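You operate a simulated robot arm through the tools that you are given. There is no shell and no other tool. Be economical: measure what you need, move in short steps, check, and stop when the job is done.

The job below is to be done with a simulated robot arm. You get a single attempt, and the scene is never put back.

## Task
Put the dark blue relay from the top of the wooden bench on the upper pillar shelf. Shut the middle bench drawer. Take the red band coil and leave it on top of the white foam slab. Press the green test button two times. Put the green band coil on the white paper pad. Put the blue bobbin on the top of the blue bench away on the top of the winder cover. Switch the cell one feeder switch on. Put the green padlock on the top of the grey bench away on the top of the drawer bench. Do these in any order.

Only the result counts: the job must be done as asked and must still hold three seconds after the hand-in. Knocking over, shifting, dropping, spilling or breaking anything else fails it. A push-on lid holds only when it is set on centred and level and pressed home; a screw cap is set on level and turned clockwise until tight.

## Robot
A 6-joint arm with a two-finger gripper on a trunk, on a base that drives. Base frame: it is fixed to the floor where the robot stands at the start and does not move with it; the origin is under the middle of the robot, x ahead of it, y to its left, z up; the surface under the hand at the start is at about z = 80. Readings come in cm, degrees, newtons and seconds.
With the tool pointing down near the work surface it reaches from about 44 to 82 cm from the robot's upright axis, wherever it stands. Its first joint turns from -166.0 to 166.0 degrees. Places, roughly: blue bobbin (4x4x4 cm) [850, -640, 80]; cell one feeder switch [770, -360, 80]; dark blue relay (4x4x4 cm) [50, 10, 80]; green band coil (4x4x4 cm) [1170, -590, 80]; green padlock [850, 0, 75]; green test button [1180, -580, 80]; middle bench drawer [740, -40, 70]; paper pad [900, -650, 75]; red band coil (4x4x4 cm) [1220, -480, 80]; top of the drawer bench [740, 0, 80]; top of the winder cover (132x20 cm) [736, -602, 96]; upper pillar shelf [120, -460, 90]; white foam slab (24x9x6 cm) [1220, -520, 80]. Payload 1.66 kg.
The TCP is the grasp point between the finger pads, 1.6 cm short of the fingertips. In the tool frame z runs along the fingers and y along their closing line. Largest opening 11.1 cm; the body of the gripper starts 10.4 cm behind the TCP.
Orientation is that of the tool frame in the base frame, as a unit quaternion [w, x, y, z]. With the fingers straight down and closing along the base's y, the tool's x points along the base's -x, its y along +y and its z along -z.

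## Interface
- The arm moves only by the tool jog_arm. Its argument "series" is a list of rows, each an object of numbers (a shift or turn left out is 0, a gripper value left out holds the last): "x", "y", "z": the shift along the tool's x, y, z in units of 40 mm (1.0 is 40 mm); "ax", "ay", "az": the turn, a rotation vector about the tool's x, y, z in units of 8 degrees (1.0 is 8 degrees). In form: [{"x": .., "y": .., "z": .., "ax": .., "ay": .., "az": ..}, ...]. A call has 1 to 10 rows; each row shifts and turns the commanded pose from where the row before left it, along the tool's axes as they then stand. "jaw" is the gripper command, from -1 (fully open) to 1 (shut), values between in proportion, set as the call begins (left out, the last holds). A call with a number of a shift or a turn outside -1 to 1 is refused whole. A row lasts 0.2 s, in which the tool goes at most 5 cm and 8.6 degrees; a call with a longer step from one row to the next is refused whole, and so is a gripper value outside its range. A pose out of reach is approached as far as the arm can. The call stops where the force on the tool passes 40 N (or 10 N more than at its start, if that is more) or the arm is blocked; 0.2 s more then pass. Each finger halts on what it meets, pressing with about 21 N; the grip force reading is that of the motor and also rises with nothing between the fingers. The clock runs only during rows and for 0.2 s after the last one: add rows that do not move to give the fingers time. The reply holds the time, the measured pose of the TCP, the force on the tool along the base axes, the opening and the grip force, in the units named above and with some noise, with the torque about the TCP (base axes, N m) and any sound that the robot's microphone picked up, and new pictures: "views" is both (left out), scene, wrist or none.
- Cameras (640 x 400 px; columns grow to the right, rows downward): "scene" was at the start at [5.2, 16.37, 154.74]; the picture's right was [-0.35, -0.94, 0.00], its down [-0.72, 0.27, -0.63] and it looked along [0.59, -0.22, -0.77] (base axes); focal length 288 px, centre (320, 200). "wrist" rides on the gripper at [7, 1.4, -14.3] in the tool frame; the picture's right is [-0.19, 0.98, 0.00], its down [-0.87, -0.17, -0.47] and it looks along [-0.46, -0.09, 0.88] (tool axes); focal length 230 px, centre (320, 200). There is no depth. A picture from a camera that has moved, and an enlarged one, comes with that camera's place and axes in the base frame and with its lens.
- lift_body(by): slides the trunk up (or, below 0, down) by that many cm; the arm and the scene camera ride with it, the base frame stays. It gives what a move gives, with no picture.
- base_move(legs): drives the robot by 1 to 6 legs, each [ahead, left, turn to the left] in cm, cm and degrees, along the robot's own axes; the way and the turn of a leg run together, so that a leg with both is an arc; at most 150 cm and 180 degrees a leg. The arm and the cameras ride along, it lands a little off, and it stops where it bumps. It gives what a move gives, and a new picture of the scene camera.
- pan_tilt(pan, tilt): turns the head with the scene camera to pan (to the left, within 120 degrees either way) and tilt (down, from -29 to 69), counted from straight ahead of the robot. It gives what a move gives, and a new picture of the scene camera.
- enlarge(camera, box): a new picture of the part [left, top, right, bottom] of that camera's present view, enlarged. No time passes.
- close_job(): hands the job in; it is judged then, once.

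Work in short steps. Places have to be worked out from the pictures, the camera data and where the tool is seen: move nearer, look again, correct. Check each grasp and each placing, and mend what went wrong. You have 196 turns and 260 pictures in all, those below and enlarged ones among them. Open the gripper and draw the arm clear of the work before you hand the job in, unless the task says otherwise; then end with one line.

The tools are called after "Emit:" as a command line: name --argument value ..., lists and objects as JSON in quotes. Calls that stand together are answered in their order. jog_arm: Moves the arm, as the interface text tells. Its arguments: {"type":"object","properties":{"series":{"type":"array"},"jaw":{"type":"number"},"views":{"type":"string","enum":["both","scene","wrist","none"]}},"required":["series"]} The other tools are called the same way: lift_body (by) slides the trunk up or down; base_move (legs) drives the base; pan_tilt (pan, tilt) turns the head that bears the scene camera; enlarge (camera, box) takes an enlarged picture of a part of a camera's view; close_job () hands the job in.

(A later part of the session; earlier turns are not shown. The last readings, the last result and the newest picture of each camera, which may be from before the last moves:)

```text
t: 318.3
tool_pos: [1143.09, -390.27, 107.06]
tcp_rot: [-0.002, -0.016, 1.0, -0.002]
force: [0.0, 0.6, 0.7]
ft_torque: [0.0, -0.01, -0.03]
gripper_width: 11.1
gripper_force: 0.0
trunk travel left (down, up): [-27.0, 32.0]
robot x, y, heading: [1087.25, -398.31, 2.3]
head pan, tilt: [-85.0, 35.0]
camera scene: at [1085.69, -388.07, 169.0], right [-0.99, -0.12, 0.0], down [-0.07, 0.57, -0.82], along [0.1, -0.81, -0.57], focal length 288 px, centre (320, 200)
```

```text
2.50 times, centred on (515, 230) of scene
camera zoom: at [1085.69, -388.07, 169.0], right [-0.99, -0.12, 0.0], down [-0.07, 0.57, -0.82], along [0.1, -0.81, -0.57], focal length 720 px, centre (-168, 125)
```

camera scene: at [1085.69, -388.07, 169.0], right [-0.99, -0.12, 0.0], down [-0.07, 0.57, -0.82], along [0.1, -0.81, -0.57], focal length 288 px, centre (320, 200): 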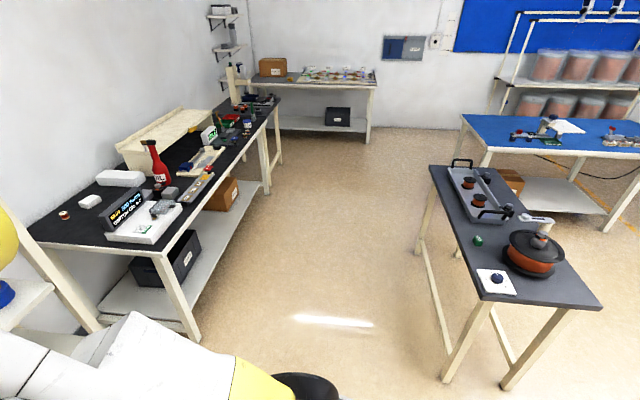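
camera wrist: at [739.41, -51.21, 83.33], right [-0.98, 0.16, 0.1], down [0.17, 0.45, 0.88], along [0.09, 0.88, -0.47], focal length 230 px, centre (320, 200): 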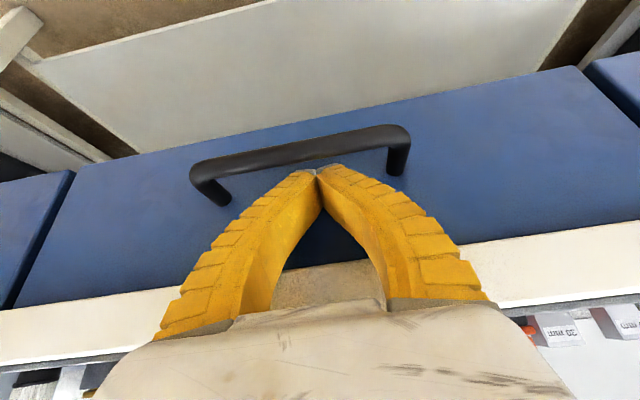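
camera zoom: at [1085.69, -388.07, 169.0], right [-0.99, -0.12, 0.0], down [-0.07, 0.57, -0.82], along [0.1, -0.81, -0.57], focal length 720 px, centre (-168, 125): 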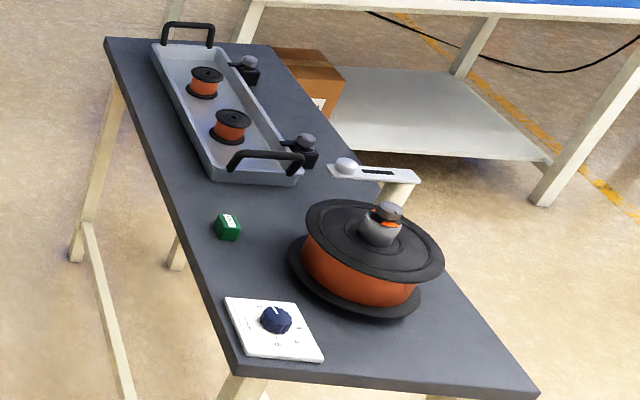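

Red coil at about [1226, −484] at the bench's north end; foam slab about [1216, −514]. I'll stand near [1164, −440], keeping clear of the storage shelf, so I turn right first.

Emit:
base_move --legs '[[0, 0, -60], [74, 41, 0]]'

Emit:
pan_tilt --pan 10 --tilt 45

```text
t: 325.5
tool_pos: [1198.53, -481.56, 106.97]
tcp_rot: [-0.002, 0.475, 0.88, -0.001]
force: [0.9, -0.2, -0.3]
ft_torque: [0.01, 0.02, -0.02]
gripper_width: 11.08
gripper_force: 0.0
trunk travel left (down, up): [-27.0, 32.0]
robot x, y, heading: [1162.06, -437.91, -56.8]
head pan, tilt: [-85.0, 35.0]
camera scene: at [1170.45, -431.41, 168.99], right [-0.62, 0.78, 0.0], down [0.45, 0.36, -0.82], along [-0.64, -0.51, -0.57], focal length 288 px, centre (320, 200)
```

scene: 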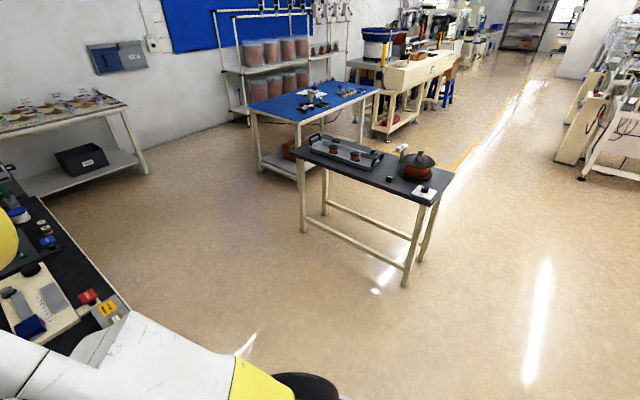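

```text
t: 327.2
tool_pos: [1198.52, -481.53, 106.92]
tcp_rot: [-0.001, 0.475, 0.88, -0.001]
force: [0.0, -0.4, 1.5]
ft_torque: [-0.01, -0.03, -0.02]
gripper_width: 11.1
gripper_force: 0.1
trunk travel left (down, up): [-27.0, 32.0]
robot x, y, heading: [1162.58, -437.99, -56.6]
head pan, tilt: [10.0, 45.0]
camera scene: at [1182.89, -431.84, 167.51], right [-0.73, -0.69, 0.0], down [-0.48, 0.51, -0.71], along [0.48, -0.51, -0.71], focal length 288 px, centre (320, 200)
```

scene: 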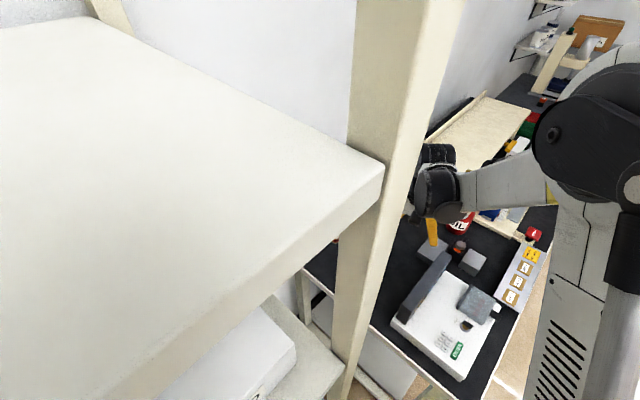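

The shelf's corner post is close on the left (about [1187, −441]). I use the wrist camera to find the coil.

Emit:
enlarge --camera "wrist" --box '[0, 0, 640, 400]'

```text
1.00 times, centred on (320, 200) of wrist (not enlarged: the box is as wide or as high as the picture)
camera zoom: at [1195.76, -475.03, 121.26], right [0.92, 0.38, 0.0], down [0.34, -0.81, 0.47], along [0.18, -0.44, -0.88], focal length 230 px, centre (320, 200)
```

zoom: 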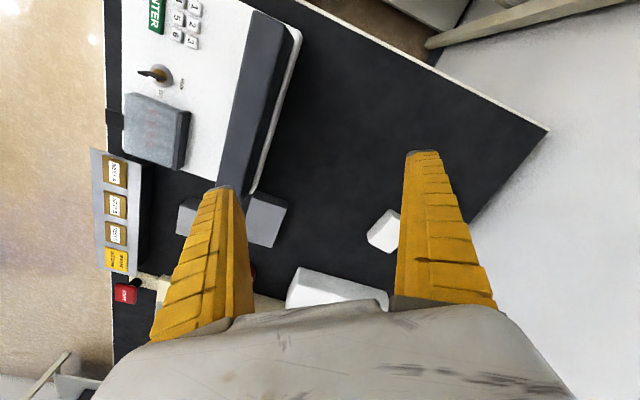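

Emit:
jog_arm --series '[{"y": 1}, {"y": 1}, {"y": 1}, {"y": 1}]' --views "wrist"

```text
t: 328.2
tool_pos: [1212.07, -472.78, 106.66]
tcp_rot: [-0.002, 0.475, 0.88, -0.001]
force: [0.8, -0.9, -0.9]
ft_torque: [-0.02, 0.01, 0.02]
gripper_width: 11.08
gripper_force: 0.1
trunk travel left (down, up): [-27.0, 32.0]
robot x, y, heading: [1162.93, -438.28, -56.3]
head pan, tilt: [10.0, 45.0]
camera wrist: at [1209.4, -466.18, 121.06], right [0.92, 0.38, 0.0], down [0.34, -0.81, 0.47], along [0.18, -0.44, -0.88], focal length 230 px, centre (320, 200)
```

wrist: 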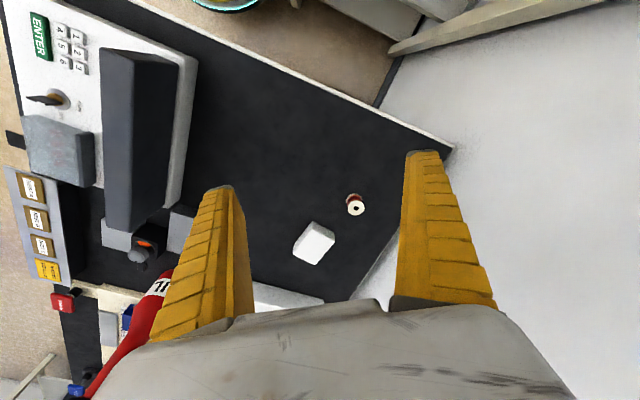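

Red coil at [1223.8, −483.8]. A white block stands about 7 cm away, so I narrow the opening to ~7.5 cm and move over the coil.

Emit:
jog_arm --series '[{"x": -0.78, "y": 0.19, "z": 0.4}, {"x": -0.78, "y": 0.19, "z": 0.4}, {"x": -0.78, "y": 0.19, "z": 0.5}, {"x": -0.78, "y": 0.19, "z": 0.5}, {"x": -0.78, "y": 0.18, "z": 0.5}, {"z": 0.9}]' --jaw -0.35 --views "wrist"

```text
t: 329.6
tool_pos: [1223.64, -483.75, 93.87]
tcp_rot: [-0.001, 0.474, 0.88, -0.002]
force: [0.0, -1.0, -0.2]
ft_torque: [0.0, 0.01, 0.02]
gripper_width: 7.64
gripper_force: 0.5
trunk travel left (down, up): [-27.0, 32.0]
robot x, y, heading: [1162.0, -438.02, -56.7]
head pan, tilt: [10.0, 45.0]
camera wrist: at [1220.9, -477.29, 108.18], right [0.92, 0.38, 0.0], down [0.34, -0.81, 0.47], along [0.18, -0.44, -0.88], focal length 230 px, centre (320, 200)
```

wrist: 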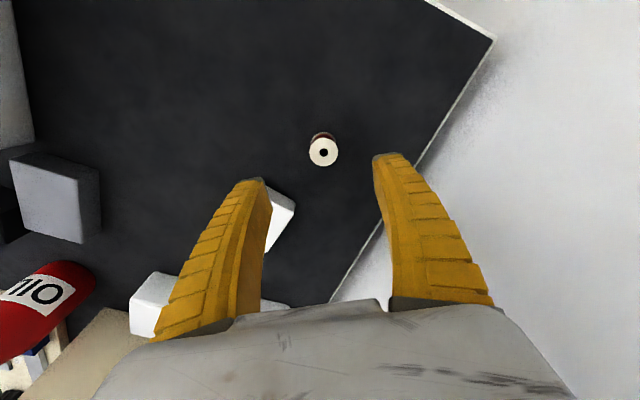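

Emit:
jog_arm --series '[{"z": 0.8, "x": -0.05, "y": 0.04}, {"z": 0.8}, {"z": 0.8}, {"z": 0.4}]' --jaw -0.15 --views "wrist"

```text
t: 330.6
tool_pos: [1223.28, -483.47, 83.47]
tcp_rot: [-0.001, 0.475, 0.88, -0.002]
force: [0.0, -0.5, 0.0]
ft_torque: [0.0, 0.02, 0.04]
gripper_width: 6.59
gripper_force: 1.6
out of reach, approached as far as the arm can: row 4
trunk travel left (down, up): [-27.0, 32.0]
robot x, y, heading: [1162.52, -437.69, -56.5]
head pan, tilt: [10.0, 45.0]
camera wrist: at [1220.53, -476.87, 97.66], right [0.92, 0.38, 0.0], down [0.34, -0.81, 0.47], along [0.18, -0.44, -0.88], focal length 230 px, centre (320, 200)
```

wrist: 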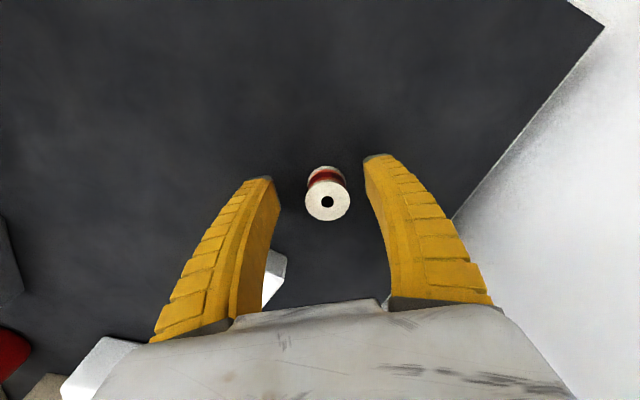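

Emit:
lift_body --by -1.8

Emit:
jog_arm --series '[{"x": -0.08, "y": 0.05}, {}]' --views "wrist"

```text
t: 331.2
tool_pos: [1223.27, -483.42, 81.66]
tcp_rot: [-0.001, 0.474, 0.88, -0.001]
force: [-0.8, 1.0, 1.4]
ft_torque: [0.06, -0.11, 0.05]
gripper_width: 6.6
gripper_force: 1.4
trunk travel left (down, up): [-25.2, 33.8]
robot x, y, heading: [1162.94, -437.82, -56.9]
head pan, tilt: [10.0, 45.0]
```

```text
t: 331.8
tool_pos: [1223.49, -483.58, 81.87]
tcp_rot: [0.002, 0.475, 0.88, -0.001]
force: [-0.2, -0.5, 0.3]
ft_torque: [-0.01, -0.01, 0.04]
gripper_width: 6.59
gripper_force: 1.0
trunk travel left (down, up): [-25.2, 33.8]
robot x, y, heading: [1162.41, -437.94, -56.5]
head pan, tilt: [10.0, 45.0]
camera wrist: at [1220.73, -476.9, 96.0], right [0.92, 0.38, 0.0], down [0.34, -0.81, 0.47], along [0.18, -0.44, -0.88], focal length 230 px, centre (320, 200)
```

wrist: 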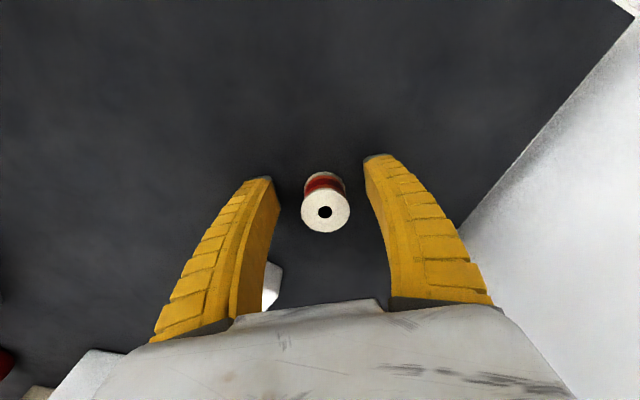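

Emit:
jog_arm --series '[{}, {}, {}, {}]' --jaw 1 --views "wrist"

```text
t: 332.8
tool_pos: [1223.54, -483.46, 81.7]
tcp_rot: [0.002, 0.474, 0.88, -0.001]
force: [1.0, -0.5, 4.9]
ft_torque: [-0.07, -0.06, -0.01]
gripper_width: 2.83
gripper_force: 21.3
trunk travel left (down, up): [-25.2, 33.8]
robot x, y, heading: [1162.53, -438.19, -56.8]
head pan, tilt: [10.0, 45.0]
camera wrist: at [1220.71, -476.9, 96.03], right [0.92, 0.38, 0.0], down [0.34, -0.81, 0.47], along [0.18, -0.44, -0.88], focal length 230 px, centre (320, 200)
```

wrist: 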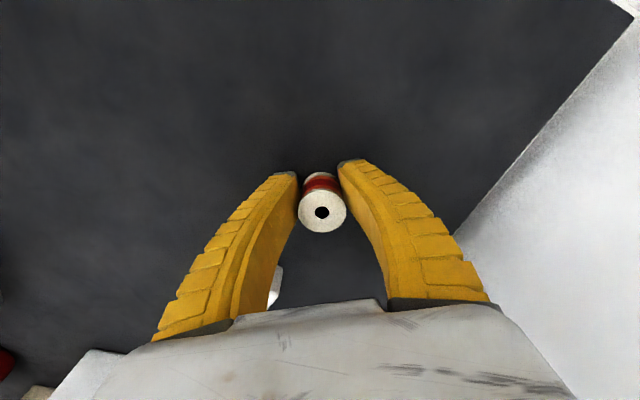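

Red coil gripped. I lift it and move the arm south-west to see the foam slab.

Emit:
jog_arm --series '[{"z": -0.5}, {"z": -1}, {"z": -1}, {"z": -1}, {"z": -1}, {"z": -1}, {"z": -1}, {"y": -1}, {"y": -1}, {"y": -1}]' --views "wrist"

```text
t: 335.0
tool_pos: [1213.63, -490.04, 107.75]
tcp_rot: [0.0, 0.474, 0.88, -0.001]
force: [-0.6, -0.3, 0.1]
ft_torque: [0.02, -0.02, 0.04]
gripper_width: 2.67
gripper_force: 21.3
trunk travel left (down, up): [-25.2, 33.8]
robot x, y, heading: [1162.34, -437.92, -57.1]
head pan, tilt: [10.0, 45.0]
camera wrist: at [1210.88, -483.44, 122.08], right [0.92, 0.38, 0.0], down [0.34, -0.81, 0.47], along [0.18, -0.44, -0.88], focal length 230 px, centre (320, 200)
```

wrist: 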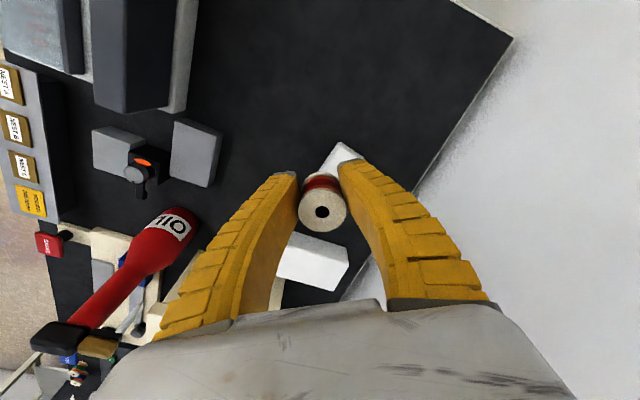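

Foam slab: about [1215.5, −514], long along x, with a tall oil bottle at [1196, −520] beside it. I raise the trunk to clear it and drive round to stand west of the bench near [1112, −530], facing east.

Emit:
lift_body --by 15

Emit:
base_move --legs '[[-28, -44, 0], [80, -52, 0], [0, 0, 57]]'

Emit:
pan_tilt --pan 5 --tilt 45

```text
t: 336.8
tool_pos: [1213.72, -489.94, 122.8]
tcp_rot: [-0.001, 0.475, 0.88, -0.002]
force: [0.2, -0.3, -0.2]
ft_torque: [0.0, 0.05, 0.01]
gripper_width: 2.69
gripper_force: 21.5
trunk travel left (down, up): [-40.2, 18.8]
robot x, y, heading: [1162.44, -438.08, -57.0]
head pan, tilt: [10.0, 45.0]
```

```text
t: 346.9
tool_pos: [1183.02, -520.75, 122.79]
tcp_rot: [0.0, 0.004, 1.0, -0.002]
force: [0.3, -0.1, -1.5]
ft_torque: [0.02, -0.01, -0.01]
gripper_width: 2.65
gripper_force: 20.7
trunk travel left (down, up): [-40.2, 18.8]
robot x, y, heading: [1111.99, -534.41, -0.4]
head pan, tilt: [10.0, 45.0]
camera scene: at [1117.73, -514.13, 180.71], right [0.17, -0.99, 0.0], down [-0.7, -0.12, -0.71], along [0.7, 0.12, -0.71], focal length 288 px, centre (320, 200)
```

scene: 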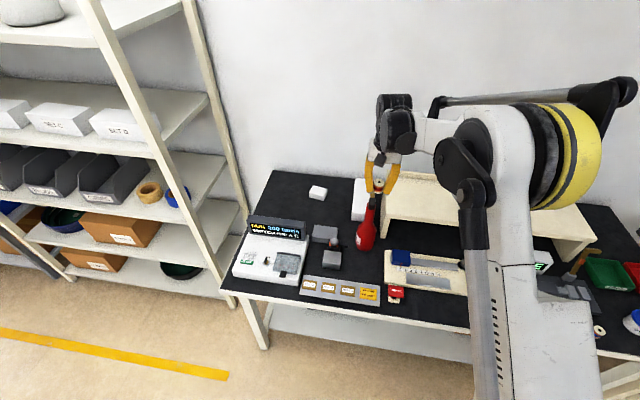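

```text
t: 347.6
tool_pos: [1183.11, -520.73, 122.76]
tcp_rot: [0.0, 0.003, 1.0, -0.001]
force: [-0.5, 0.9, -0.5]
ft_torque: [0.0, 0.01, 0.01]
gripper_width: 2.65
gripper_force: 20.5
trunk travel left (down, up): [-40.2, 18.8]
robot x, y, heading: [1111.49, -534.83, -0.5]
head pan, tilt: [5.0, 45.0]
camera scene: at [1117.83, -514.86, 180.71], right [0.08, -1.0, 0.0], down [-0.7, -0.06, -0.71], along [0.7, 0.06, -0.71], focal length 288 px, centre (320, 200)
```

scene: 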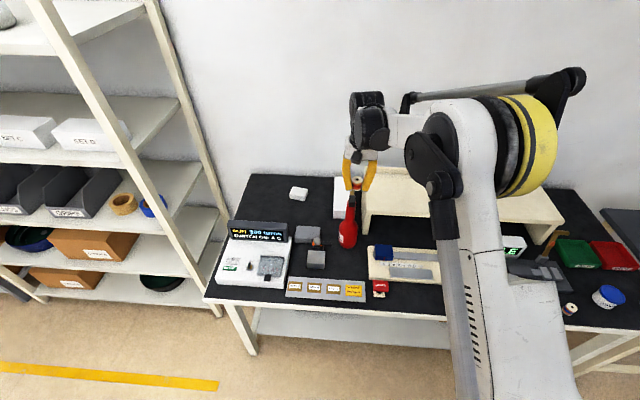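

Emit:
enlarge --camera "scene" --box '[270, 140, 430, 260]'

Emit:
enlarge --camera "wrist" --box '[0, 0, 640, 400]'

```text
3.33 times, centred on (350, 200) of scene
camera zoom: at [1117.83, -514.86, 180.71], right [0.08, -1.0, 0.0], down [-0.7, -0.06, -0.71], along [0.7, 0.06, -0.71], focal length 960 px, centre (220, 200)
```

zoom: 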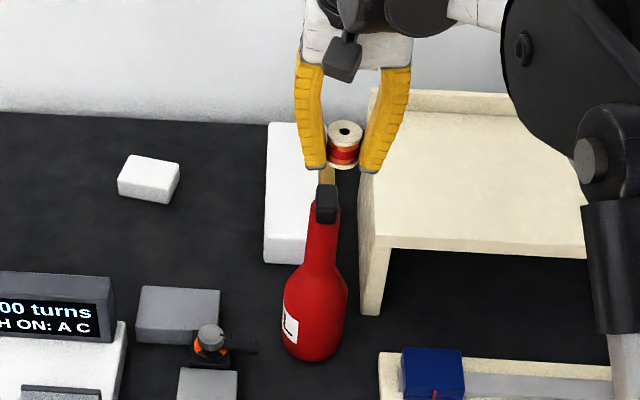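

```text
1.00 times, centred on (320, 200) of wrist (not enlarged: the box is as wide or as high as the picture)
camera zoom: at [1176.13, -519.41, 137.05], right [0.2, 0.98, 0.0], down [0.86, -0.17, 0.47], along [0.46, -0.1, -0.88], focal length 230 px, centre (320, 200)
```

zoom: 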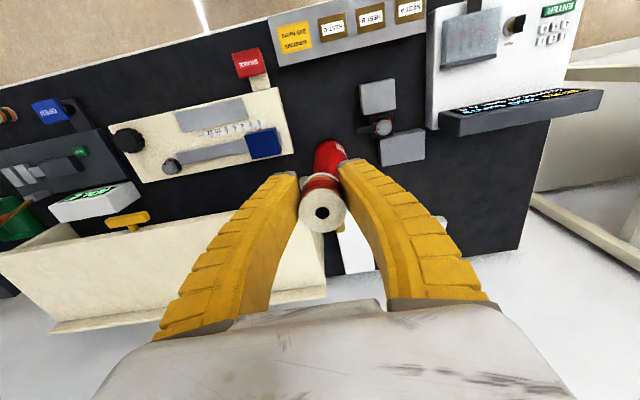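

Foam slab: x 1205–1229, y −513…−522, top ≈ z 85.4. Bottle at [1193, −521], platform from y −526. I drive ahead 27 cm with the coil high.

Emit:
base_move --legs '[[27, 0, 0.5]]'

Emit:
enlarge --camera "wrist" --box '[0, 0, 640, 400]'

```text
t: 349.5
tool_pos: [1209.66, -520.13, 122.74]
tcp_rot: [0.0, -0.002, 1.0, -0.002]
force: [0.4, -0.1, -1.5]
ft_torque: [-0.04, 0.03, 0.02]
gripper_width: 2.66
gripper_force: 20.6
trunk travel left (down, up): [-40.2, 18.8]
robot x, y, heading: [1138.1, -534.79, 0.1]
head pan, tilt: [5.0, 45.0]
camera scene: at [1144.34, -514.84, 180.71], right [0.09, -1.0, 0.0], down [-0.7, -0.06, -0.71], along [0.7, 0.06, -0.71], focal length 288 px, centre (320, 200)
```

scene: 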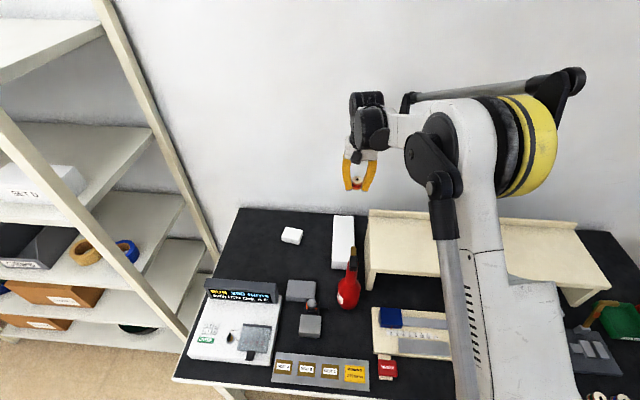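

```text
1.00 times, centred on (320, 200) of wrist (not enlarged: the box is as wide or as high as the picture)
camera zoom: at [1202.66, -518.8, 137.0], right [0.19, 0.98, 0.0], down [0.87, -0.16, 0.47], along [0.46, -0.09, -0.88], focal length 230 px, centre (320, 200)
```

zoom: 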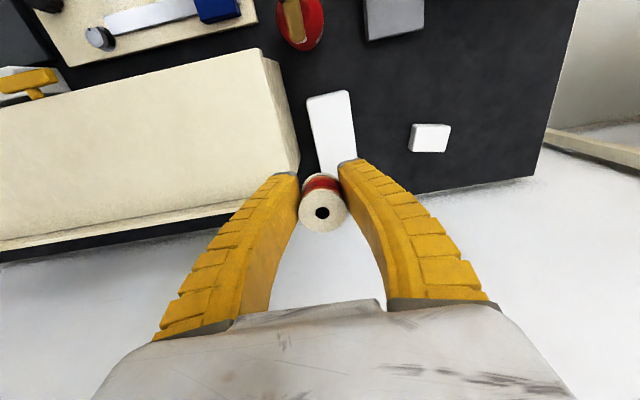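

Foam confirmed: x 1205.5–1229.5, y −513.8…−522.1. I centre above [1214, −518] and lower the trunk 20 cm.

Emit:
jog_arm --series '[{"x": -0.54, "y": 0.28}, {"x": -0.54, "y": 0.28}, {}]' --views "none"

Emit:
lift_body --by -22

Emit:
pan_tilt --pan 5 --tilt 46

Emit:
enlarge --camera "wrist" --box '[0, 0, 640, 400]'

```text
t: 350.3
tool_pos: [1213.83, -517.98, 122.72]
tcp_rot: [0.0, -0.002, 1.0, -0.002]
force: [0.2, 0.8, -0.5]
ft_torque: [0.0, -0.02, 0.01]
gripper_width: 2.66
gripper_force: 21.0
trunk travel left (down, up): [-40.2, 18.8]
robot x, y, heading: [1138.0, -534.44, 0.1]
head pan, tilt: [5.0, 45.0]
```

```text
t: 352.6
tool_pos: [1213.97, -518.01, 100.89]
tcp_rot: [0.0, -0.002, 1.0, -0.002]
force: [0.0, -0.3, -0.7]
ft_torque: [-0.01, -0.01, 0.02]
gripper_width: 2.63
gripper_force: 20.9
trunk travel left (down, up): [-18.2, 40.8]
robot x, y, heading: [1138.27, -534.55, 0.3]
head pan, tilt: [5.0, 45.0]
```

```text
t: 353.2
tool_pos: [1213.85, -517.97, 100.8]
tcp_rot: [-0.001, -0.002, 1.0, -0.002]
force: [-0.3, -0.3, -0.4]
ft_torque: [0.0, -0.01, 0.0]
gripper_width: 2.65
gripper_force: 21.1
trunk travel left (down, up): [-18.2, 40.8]
robot x, y, heading: [1138.34, -534.65, 0.2]
head pan, tilt: [5.0, 46.0]
camera scene: at [1144.15, -514.85, 158.57], right [0.09, -1.0, 0.0], down [-0.72, -0.07, -0.69], along [0.69, 0.06, -0.72], focal length 288 px, centre (320, 200)
```

scene: 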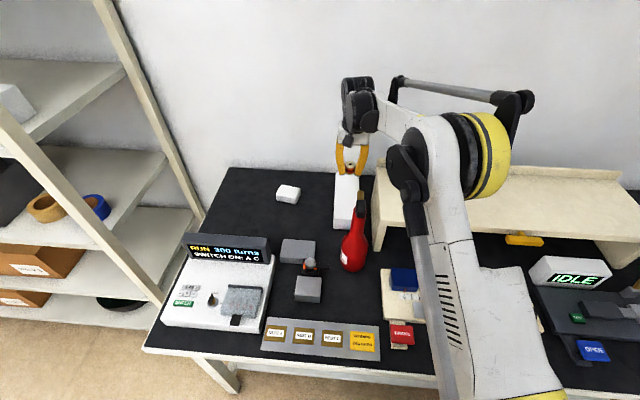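

```text
1.00 times, centred on (320, 200) of wrist (not enlarged: the box is as wide or as high as the picture)
camera zoom: at [1206.92, -516.65, 115.05], right [0.19, 0.98, 0.0], down [0.87, -0.16, 0.47], along [0.46, -0.09, -0.88], focal length 230 px, centre (320, 200)
```

zoom: 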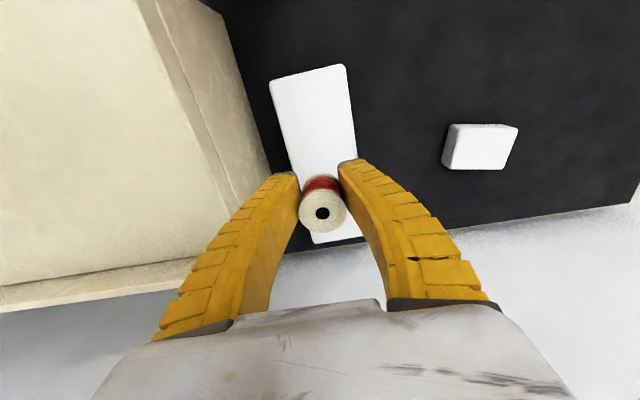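

Directly over the foam. I lower gently.

Emit:
jog_arm --series '[{"z": 0.9}, {"z": 0.9}, {"z": 0.6}, {"z": 0.15}, {"z": 0.15}, {"z": 0.1}]' --views "wrist"

```text
t: 354.6
tool_pos: [1214.08, -518.03, 89.49]
tcp_rot: [-0.001, -0.002, 1.0, -0.002]
force: [0.6, -0.4, 0.1]
ft_torque: [-0.03, 0.0, 0.0]
gripper_width: 2.61
gripper_force: 20.6
trunk travel left (down, up): [-18.2, 40.8]
robot x, y, heading: [1138.3, -534.39, 0.1]
head pan, tilt: [5.0, 46.0]
camera wrist: at [1206.96, -516.75, 103.85], right [0.19, 0.98, 0.0], down [0.87, -0.16, 0.47], along [0.46, -0.09, -0.88], focal length 230 px, centre (320, 200)
```

wrist: 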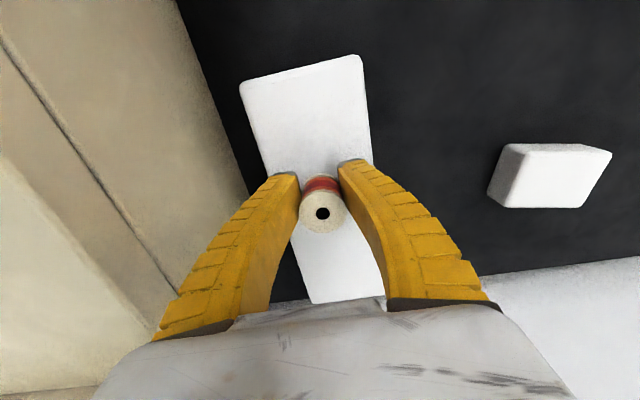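

Emit:
jog_arm --series '[{"z": 0.15}, {"z": 0.1}, {"z": 0.1}, {"z": 0.1}, {"z": 0.1}]' --views "wrist"

```text
t: 355.8
tool_pos: [1213.82, -518.1, 87.4]
tcp_rot: [0.0, -0.002, 1.0, -0.001]
force: [-1.0, -1.1, 14.9]
ft_torque: [0.1, -0.27, -0.02]
gripper_width: 3.03
gripper_force: 20.9
trunk travel left (down, up): [-18.2, 40.8]
robot x, y, heading: [1137.82, -534.75, 0.1]
head pan, tilt: [5.0, 46.0]
camera wrist: at [1206.82, -516.71, 101.71], right [0.19, 0.98, 0.0], down [0.87, -0.16, 0.47], along [0.46, -0.09, -0.88], focal length 230 px, centre (320, 200)
```

wrist: 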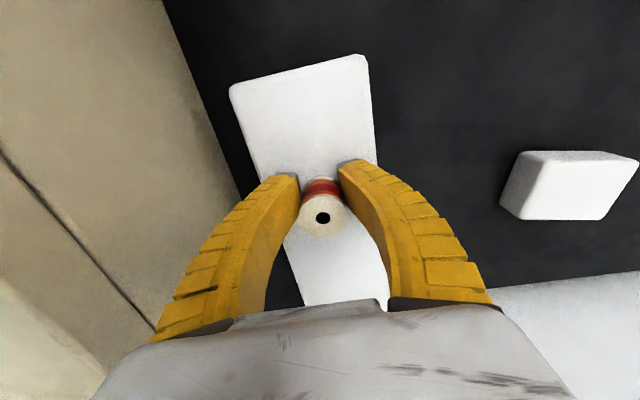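

Contact at 15 N. I release and rise.

Emit:
jog_arm --series '[{}, {}, {}]' --jaw 0.0 --views "wrist"

Emit:
jog_arm --series '[{"z": -0.5}, {"z": -1}, {"z": -1}, {"z": -1}, {"z": -1}]' --views "wrist"

```text
t: 356.6
tool_pos: [1213.77, -518.0, 87.5]
tcp_rot: [0.0, -0.002, 1.0, -0.002]
force: [0.0, 0.3, 24.6]
ft_torque: [0.02, 0.04, -0.01]
gripper_width: 5.49
gripper_force: 6.7
trunk travel left (down, up): [-18.2, 40.8]
robot x, y, heading: [1137.77, -534.96, 0.2]
head pan, tilt: [5.0, 46.0]
camera wrist: at [1206.82, -516.71, 101.67], right [0.19, 0.98, 0.0], down [0.87, -0.16, 0.47], along [0.46, -0.09, -0.88], focal length 230 px, centre (320, 200)
```

wrist: 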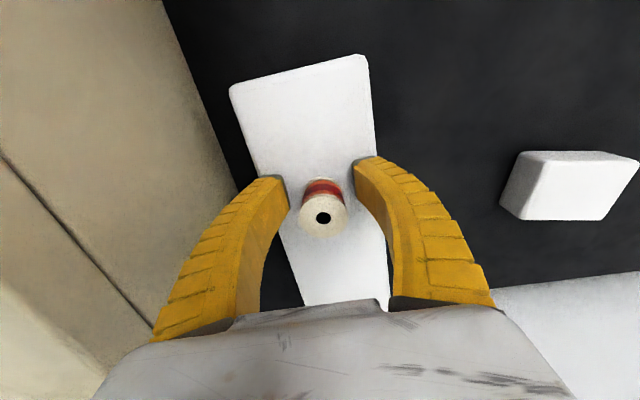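

```text
t: 357.8
tool_pos: [1214.22, -518.02, 105.26]
tcp_rot: [0.001, -0.002, 1.0, -0.002]
force: [0.2, -0.2, 0.4]
ft_torque: [0.0, -0.01, 0.01]
gripper_width: 5.76
gripper_force: 1.4
trunk travel left (down, up): [-18.2, 40.8]
robot x, y, heading: [1138.13, -534.53, 0.4]
head pan, tilt: [5.0, 46.0]
camera wrist: at [1207.11, -516.65, 119.53], right [0.19, 0.98, 0.0], down [0.87, -0.16, 0.47], along [0.46, -0.09, -0.88], focal length 230 px, centre (320, 200)
```

wrist: 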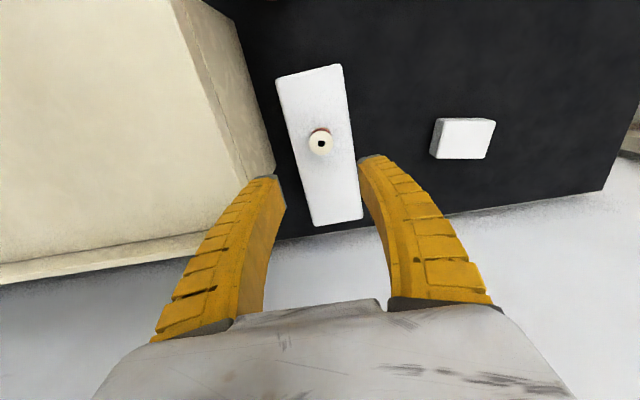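

Red coil rests centred on the foam. I raise the trunk, back off over the bottle, and move south to the tester with the green button.

Emit:
lift_body --by 20

Emit:
base_move --legs '[[-32, 0, 0], [0, -52, 0]]'

Emit:
enlarge --camera "scene" --box '[200, 140, 480, 330]'

```text
t: 360.0
tool_pos: [1214.23, -518.05, 125.18]
tcp_rot: [0.0, -0.002, 1.0, -0.002]
force: [0.8, 0.1, -0.1]
ft_torque: [-0.01, 0.03, 0.02]
gripper_width: 5.78
gripper_force: 1.3
trunk travel left (down, up): [-38.2, 20.8]
robot x, y, heading: [1138.21, -534.6, 0.3]
head pan, tilt: [5.0, 46.0]
```

```text
t: 364.6
tool_pos: [1183.36, -567.95, 125.22]
tcp_rot: [0.0, -0.005, 1.0, -0.002]
force: [-0.4, 0.0, 0.0]
ft_torque: [0.02, 0.02, -0.01]
gripper_width: 5.76
gripper_force: 1.5
trunk travel left (down, up): [-38.2, 20.8]
robot x, y, heading: [1107.36, -585.21, 0.8]
head pan, tilt: [5.0, 46.0]
camera scene: at [1113.29, -565.33, 178.58], right [0.1, -1.0, 0.0], down [-0.72, -0.07, -0.69], along [0.69, 0.07, -0.72], focal length 288 px, centre (320, 200)
```

scene: 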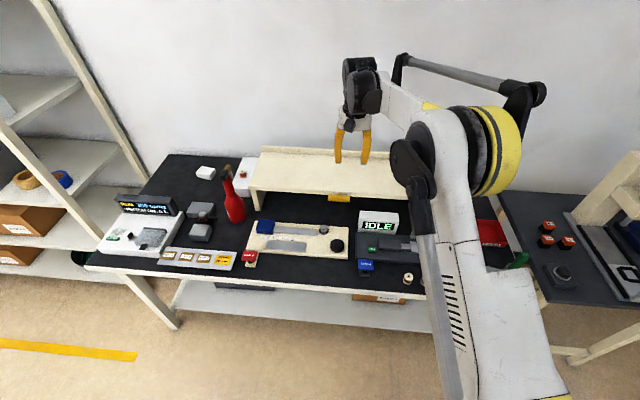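

```text
2.11 times, centred on (340, 235) of scene
camera zoom: at [1113.29, -565.33, 178.58], right [0.1, -1.0, 0.0], down [-0.72, -0.07, -0.69], along [0.69, 0.07, -0.72], focal length 606 px, centre (278, 126)
```

zoom: 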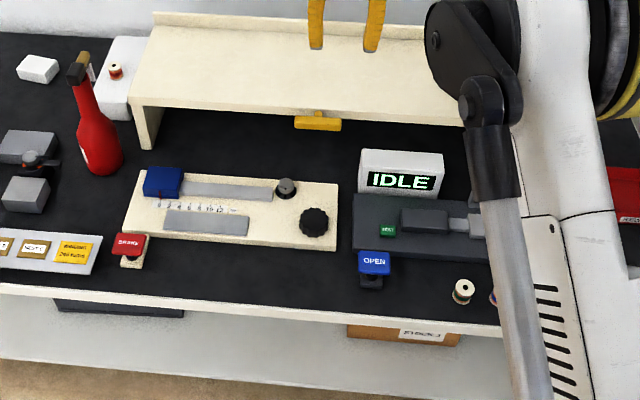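

The TEST button is on the dark tester at about [1179.5, −579.3], and the green coil is about [1169, −592] with another coil 5 cm further. I move closer, close the gripper and look with the wrist camera.

Emit:
base_move --legs '[[14, 0, -0.8]]'

Emit:
lift_body --by -18

Emit:
jog_arm --series '[{"x": 0.9, "y": -0.3}, {"x": 0.9, "y": -0.3}, {"x": 0.9, "y": -0.4}, {"x": 0.9, "y": -0.4}, {"x": 0.9, "y": -0.4}]' --jaw 1 --views "both"

```text
t: 366.0
tool_pos: [1197.75, -569.12, 125.1]
tcp_rot: [0.0, 0.003, 1.0, -0.002]
force: [0.2, 0.1, -0.6]
ft_torque: [0.0, 0.04, 0.03]
gripper_width: 5.76
gripper_force: 1.5
trunk travel left (down, up): [-38.2, 20.8]
robot x, y, heading: [1121.6, -584.95, -0.4]
head pan, tilt: [5.0, 46.0]
camera scene: at [1127.95, -565.34, 178.56], right [0.08, -1.0, 0.0], down [-0.72, -0.06, -0.69], along [0.69, 0.06, -0.72], focal length 288 px, centre (320, 200)
```

scene: 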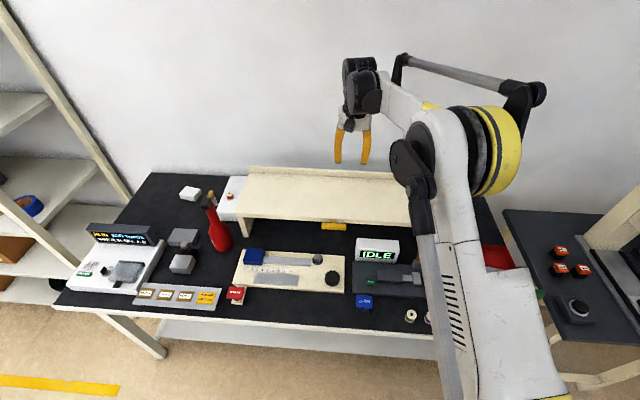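

```text
t: 368.0
tool_pos: [1197.76, -569.23, 107.33]
tcp_rot: [0.001, 0.004, 1.0, -0.002]
force: [-0.2, 0.3, 0.2]
ft_torque: [-0.02, 0.01, 0.02]
gripper_width: 5.76
gripper_force: 1.2
trunk travel left (down, up): [-20.2, 38.8]
robot x, y, heading: [1121.66, -584.95, -0.5]
head pan, tilt: [5.0, 46.0]
```

```text
t: 369.2
tool_pos: [1179.67, -576.12, 107.07]
tcp_rot: [0.0, 0.003, 1.0, -0.002]
force: [-0.2, -0.2, 0.7]
ft_torque: [-0.02, -0.03, 0.02]
gripper_width: 0.0
gripper_force: 21.1
trunk travel left (down, up): [-20.2, 38.8]
robot x, y, heading: [1121.57, -585.37, -0.5]
head pan, tilt: [5.0, 46.0]
camera scene: at [1127.66, -565.36, 160.58], right [0.08, -1.0, 0.0], down [-0.72, -0.06, -0.7], along [0.69, 0.06, -0.72], focal length 288 px, centre (320, 200)
camera wrist: at [1172.69, -574.78, 121.31], right [0.2, 0.98, 0.0], down [0.86, -0.17, 0.47], along [0.46, -0.1, -0.88], focal length 230 px, centre (320, 200)
```

scene: 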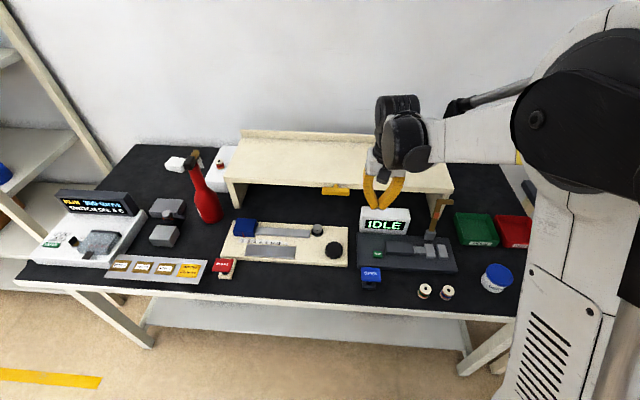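
wrist: 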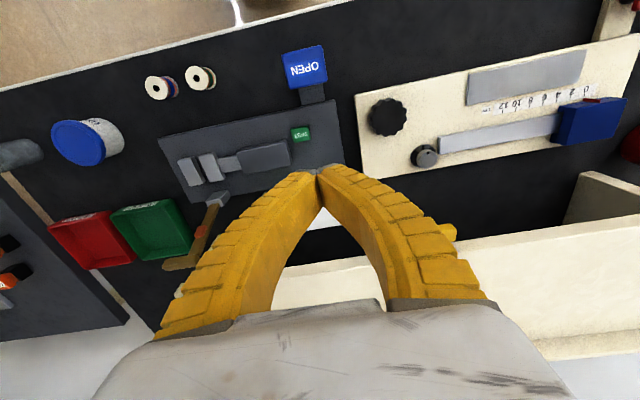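

Emit:
enlarge --camera "wrist" --box '[220, 30, 380, 210]'

Emit:
enlarge --camera "scene" --box '[340, 190, 480, 310]'

```text
2.22 times, centred on (300, 120) of wrist
camera zoom: at [1172.69, -574.78, 121.31], right [0.2, 0.98, 0.0], down [0.86, -0.17, 0.47], along [0.46, -0.1, -0.88], focal length 511 px, centre (364, 378)
```

zoom: 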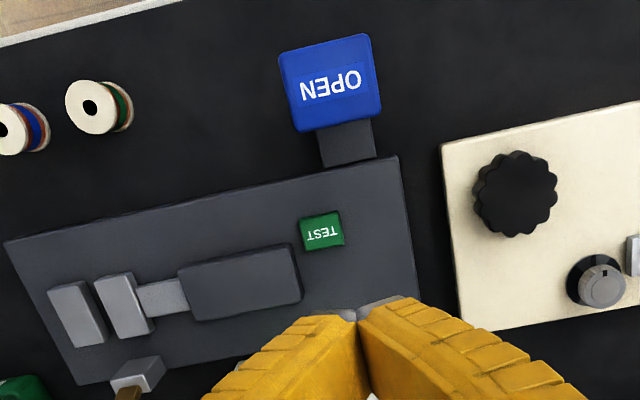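

```text
3.33 times, centred on (410, 250) of scene
camera zoom: at [1127.66, -565.36, 160.58], right [0.08, -1.0, 0.0], down [-0.72, -0.06, -0.7], along [0.69, 0.06, -0.72], focal length 960 px, centre (20, 33)
```

zoom: 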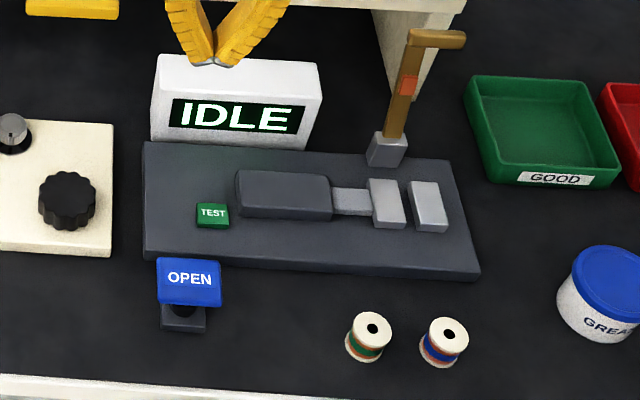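

TEST button top at about [1180, −579.5, 82.5]. I line the closed fingertips over it, slightly toward the west to avoid the clamp, and descend to z ≈ 88.

Emit:
jog_arm --series '[{"x": 0.08, "y": -0.7}, {"z": 1}, {"z": 1}, {"z": 1}, {"z": 1}, {"z": 0.5}]'

Emit:
enlarge --camera "scene" --box '[340, 190, 480, 310]'

```text
t: 370.6
tool_pos: [1179.3, -579.16, 89.15]
tcp_rot: [0.0, 0.004, 1.0, -0.002]
force: [0.3, -0.6, 0.2]
ft_torque: [0.0, 0.03, 0.0]
gripper_width: 0.0
gripper_force: 21.0
trunk travel left (down, up): [-20.2, 38.8]
robot x, y, heading: [1121.64, -585.26, -0.2]
head pan, tilt: [5.0, 46.0]
camera scene: at [1127.77, -565.33, 160.57], right [0.08, -1.0, 0.0], down [-0.72, -0.06, -0.69], along [0.69, 0.06, -0.72], focal length 288 px, centre (320, 200)
camera wrist: at [1172.36, -577.77, 103.43], right [0.2, 0.98, 0.0], down [0.86, -0.17, 0.47], along [0.46, -0.1, -0.88], focal length 230 px, centre (320, 200)
```

scene: 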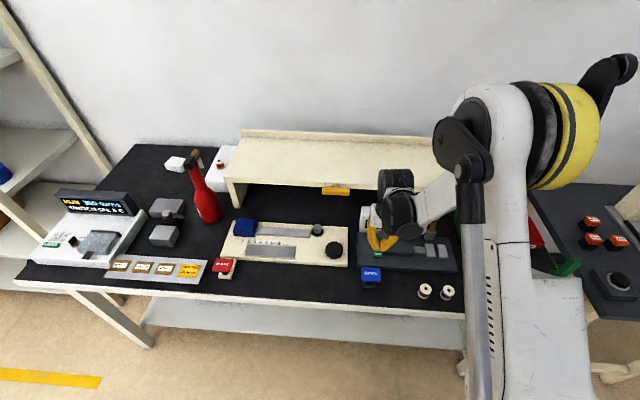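
wrist: 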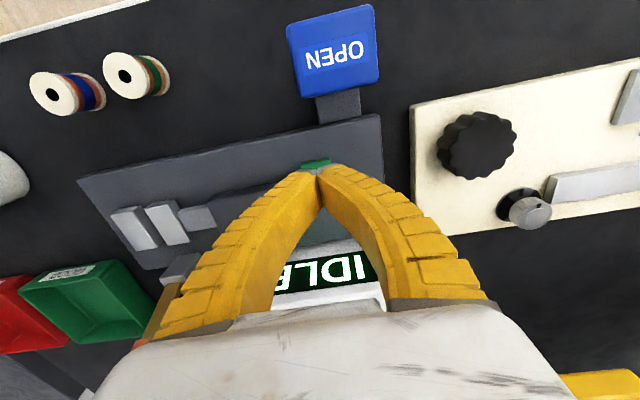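

```text
3.33 times, centred on (410, 250) of scene
camera zoom: at [1127.77, -565.33, 160.57], right [0.08, -1.0, 0.0], down [-0.72, -0.06, -0.69], along [0.69, 0.06, -0.72], focal length 960 px, centre (20, 33)
```

zoom: 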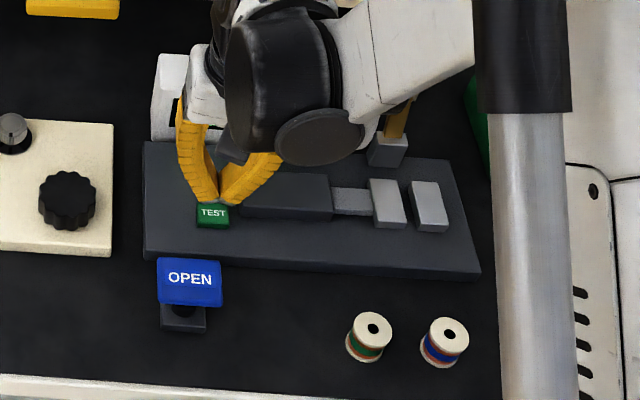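

Aligned with the button. I press down gently in small steps.

Emit:
jog_arm --series '[{"z": 0.4}, {"z": 0.3}, {"z": 0.15}, {"z": 0.1}, {"z": 0.1}]' --views "wrist"

```text
t: 371.8
tool_pos: [1179.32, -579.02, 85.05]
tcp_rot: [0.0, 0.004, 1.0, -0.002]
force: [0.2, 0.1, 0.1]
ft_torque: [-0.02, 0.03, -0.01]
gripper_width: 0.01
gripper_force: 21.2
trunk travel left (down, up): [-20.2, 38.8]
robot x, y, heading: [1121.79, -584.97, -0.2]
head pan, tilt: [5.0, 46.0]
camera wrist: at [1172.35, -577.6, 99.3], right [0.2, 0.98, 0.0], down [0.86, -0.17, 0.47], along [0.46, -0.1, -0.88], focal length 230 px, centre (320, 200)
```

wrist: 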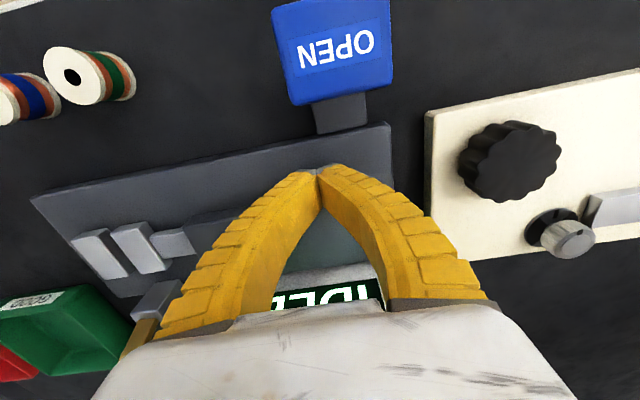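

Emit:
jog_arm --series '[{"z": 0.08}, {"z": 0.08}, {"z": 0.08}]' --views "none"

```text
t: 372.6
tool_pos: [1179.39, -579.02, 84.11]
tcp_rot: [0.0, 0.003, 1.0, -0.002]
force: [0.6, 0.3, -0.4]
ft_torque: [0.0, 0.0, 0.0]
gripper_width: 0.61
gripper_force: 21.0
trunk travel left (down, up): [-20.2, 38.8]
robot x, y, heading: [1121.63, -585.4, -0.2]
head pan, tilt: [5.0, 46.0]
```

Emit:
jog_arm --series '[{"z": 0.06}, {"z": 0.06}, {}]' --views "scene"

Emit:
enlarge --camera "scene" --box '[340, 190, 480, 310]'

```text
t: 373.4
tool_pos: [1179.37, -579.04, 83.6]
tcp_rot: [0.0, 0.003, 1.0, -0.002]
force: [2.6, 0.8, 6.8]
ft_torque: [0.02, -0.07, 0.05]
gripper_width: 0.6
gripper_force: 29.1
trunk travel left (down, up): [-20.2, 38.8]
robot x, y, heading: [1121.52, -585.35, -0.6]
head pan, tilt: [5.0, 46.0]
heard: click
camera scene: at [1127.73, -565.33, 160.58], right [0.08, -1.0, 0.0], down [-0.72, -0.06, -0.69], along [0.69, 0.06, -0.72], focal length 288 px, centre (320, 200)
```

scene: 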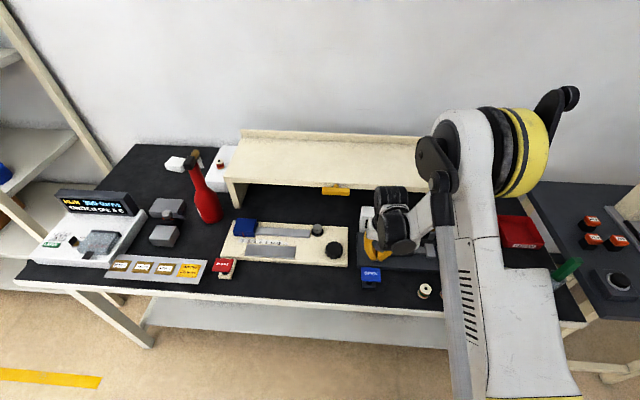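

```text
3.33 times, centred on (410, 250) of scene
camera zoom: at [1127.73, -565.33, 160.58], right [0.08, -1.0, 0.0], down [-0.72, -0.06, -0.69], along [0.69, 0.06, -0.72], focal length 960 px, centre (20, 33)
```

zoom: 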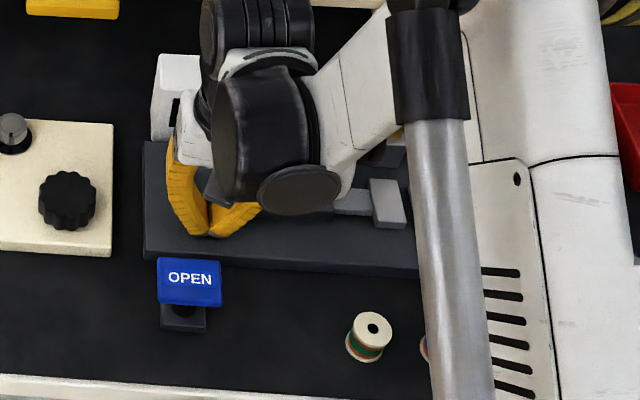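

A click: first press counted. I rise 2 cm, see whether the display reacts, and then press once more.

Emit:
jog_arm --series '[{"z": -0.25}, {"z": -0.25}, {}, {}]' --views "wrist"

Emit:
enlarge --camera "scene" --box '[340, 190, 480, 310]'

```text
t: 374.4
tool_pos: [1179.33, -578.95, 85.55]
tcp_rot: [0.0, 0.003, 1.0, -0.002]
force: [0.5, -0.3, -0.3]
ft_torque: [0.01, 0.0, 0.0]
gripper_width: 0.0
gripper_force: 28.6
trunk travel left (down, up): [-20.2, 38.8]
robot x, y, heading: [1121.32, -585.14, -0.1]
head pan, tilt: [5.0, 46.0]
camera wrist: at [1172.4, -577.66, 99.91], right [0.2, 0.98, 0.0], down [0.86, -0.17, 0.47], along [0.46, -0.1, -0.88], focal length 230 px, centre (320, 200)
```

wrist: 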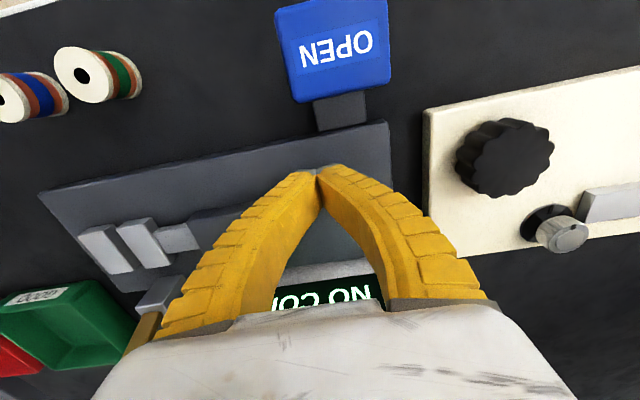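

```text
3.33 times, centred on (410, 250) of scene
camera zoom: at [1127.76, -565.33, 160.57], right [0.08, -1.0, 0.0], down [-0.72, -0.06, -0.69], along [0.69, 0.06, -0.72], focal length 960 px, centre (20, 33)
```

zoom: 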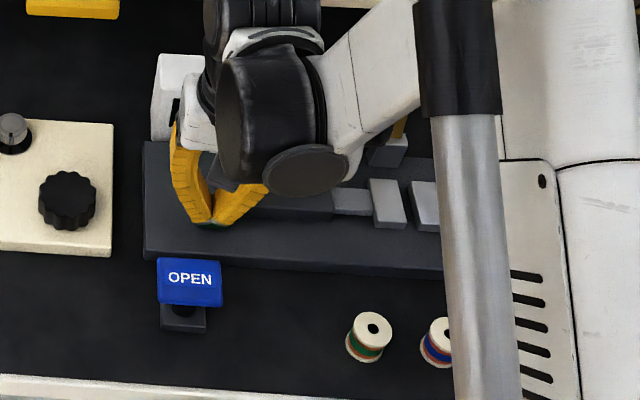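

The display changed to "NO COIL", so the press registered. Now the second press, to the same depth.

Emit:
jog_arm --series '[{"z": 0.25}, {"z": 0.12}, {"z": 0.06}, {"z": 0.06}, {}]' --views "none"

```text
t: 375.6
tool_pos: [1179.48, -579.01, 83.68]
tcp_rot: [0.0, 0.003, 1.0, -0.001]
force: [1.0, 1.1, 5.3]
ft_torque: [0.01, -0.07, 0.02]
gripper_width: 0.6
gripper_force: 28.8
trunk travel left (down, up): [-20.2, 38.8]
robot x, y, heading: [1121.71, -584.99, -0.3]
head pan, tilt: [5.0, 46.0]
heard: click
```

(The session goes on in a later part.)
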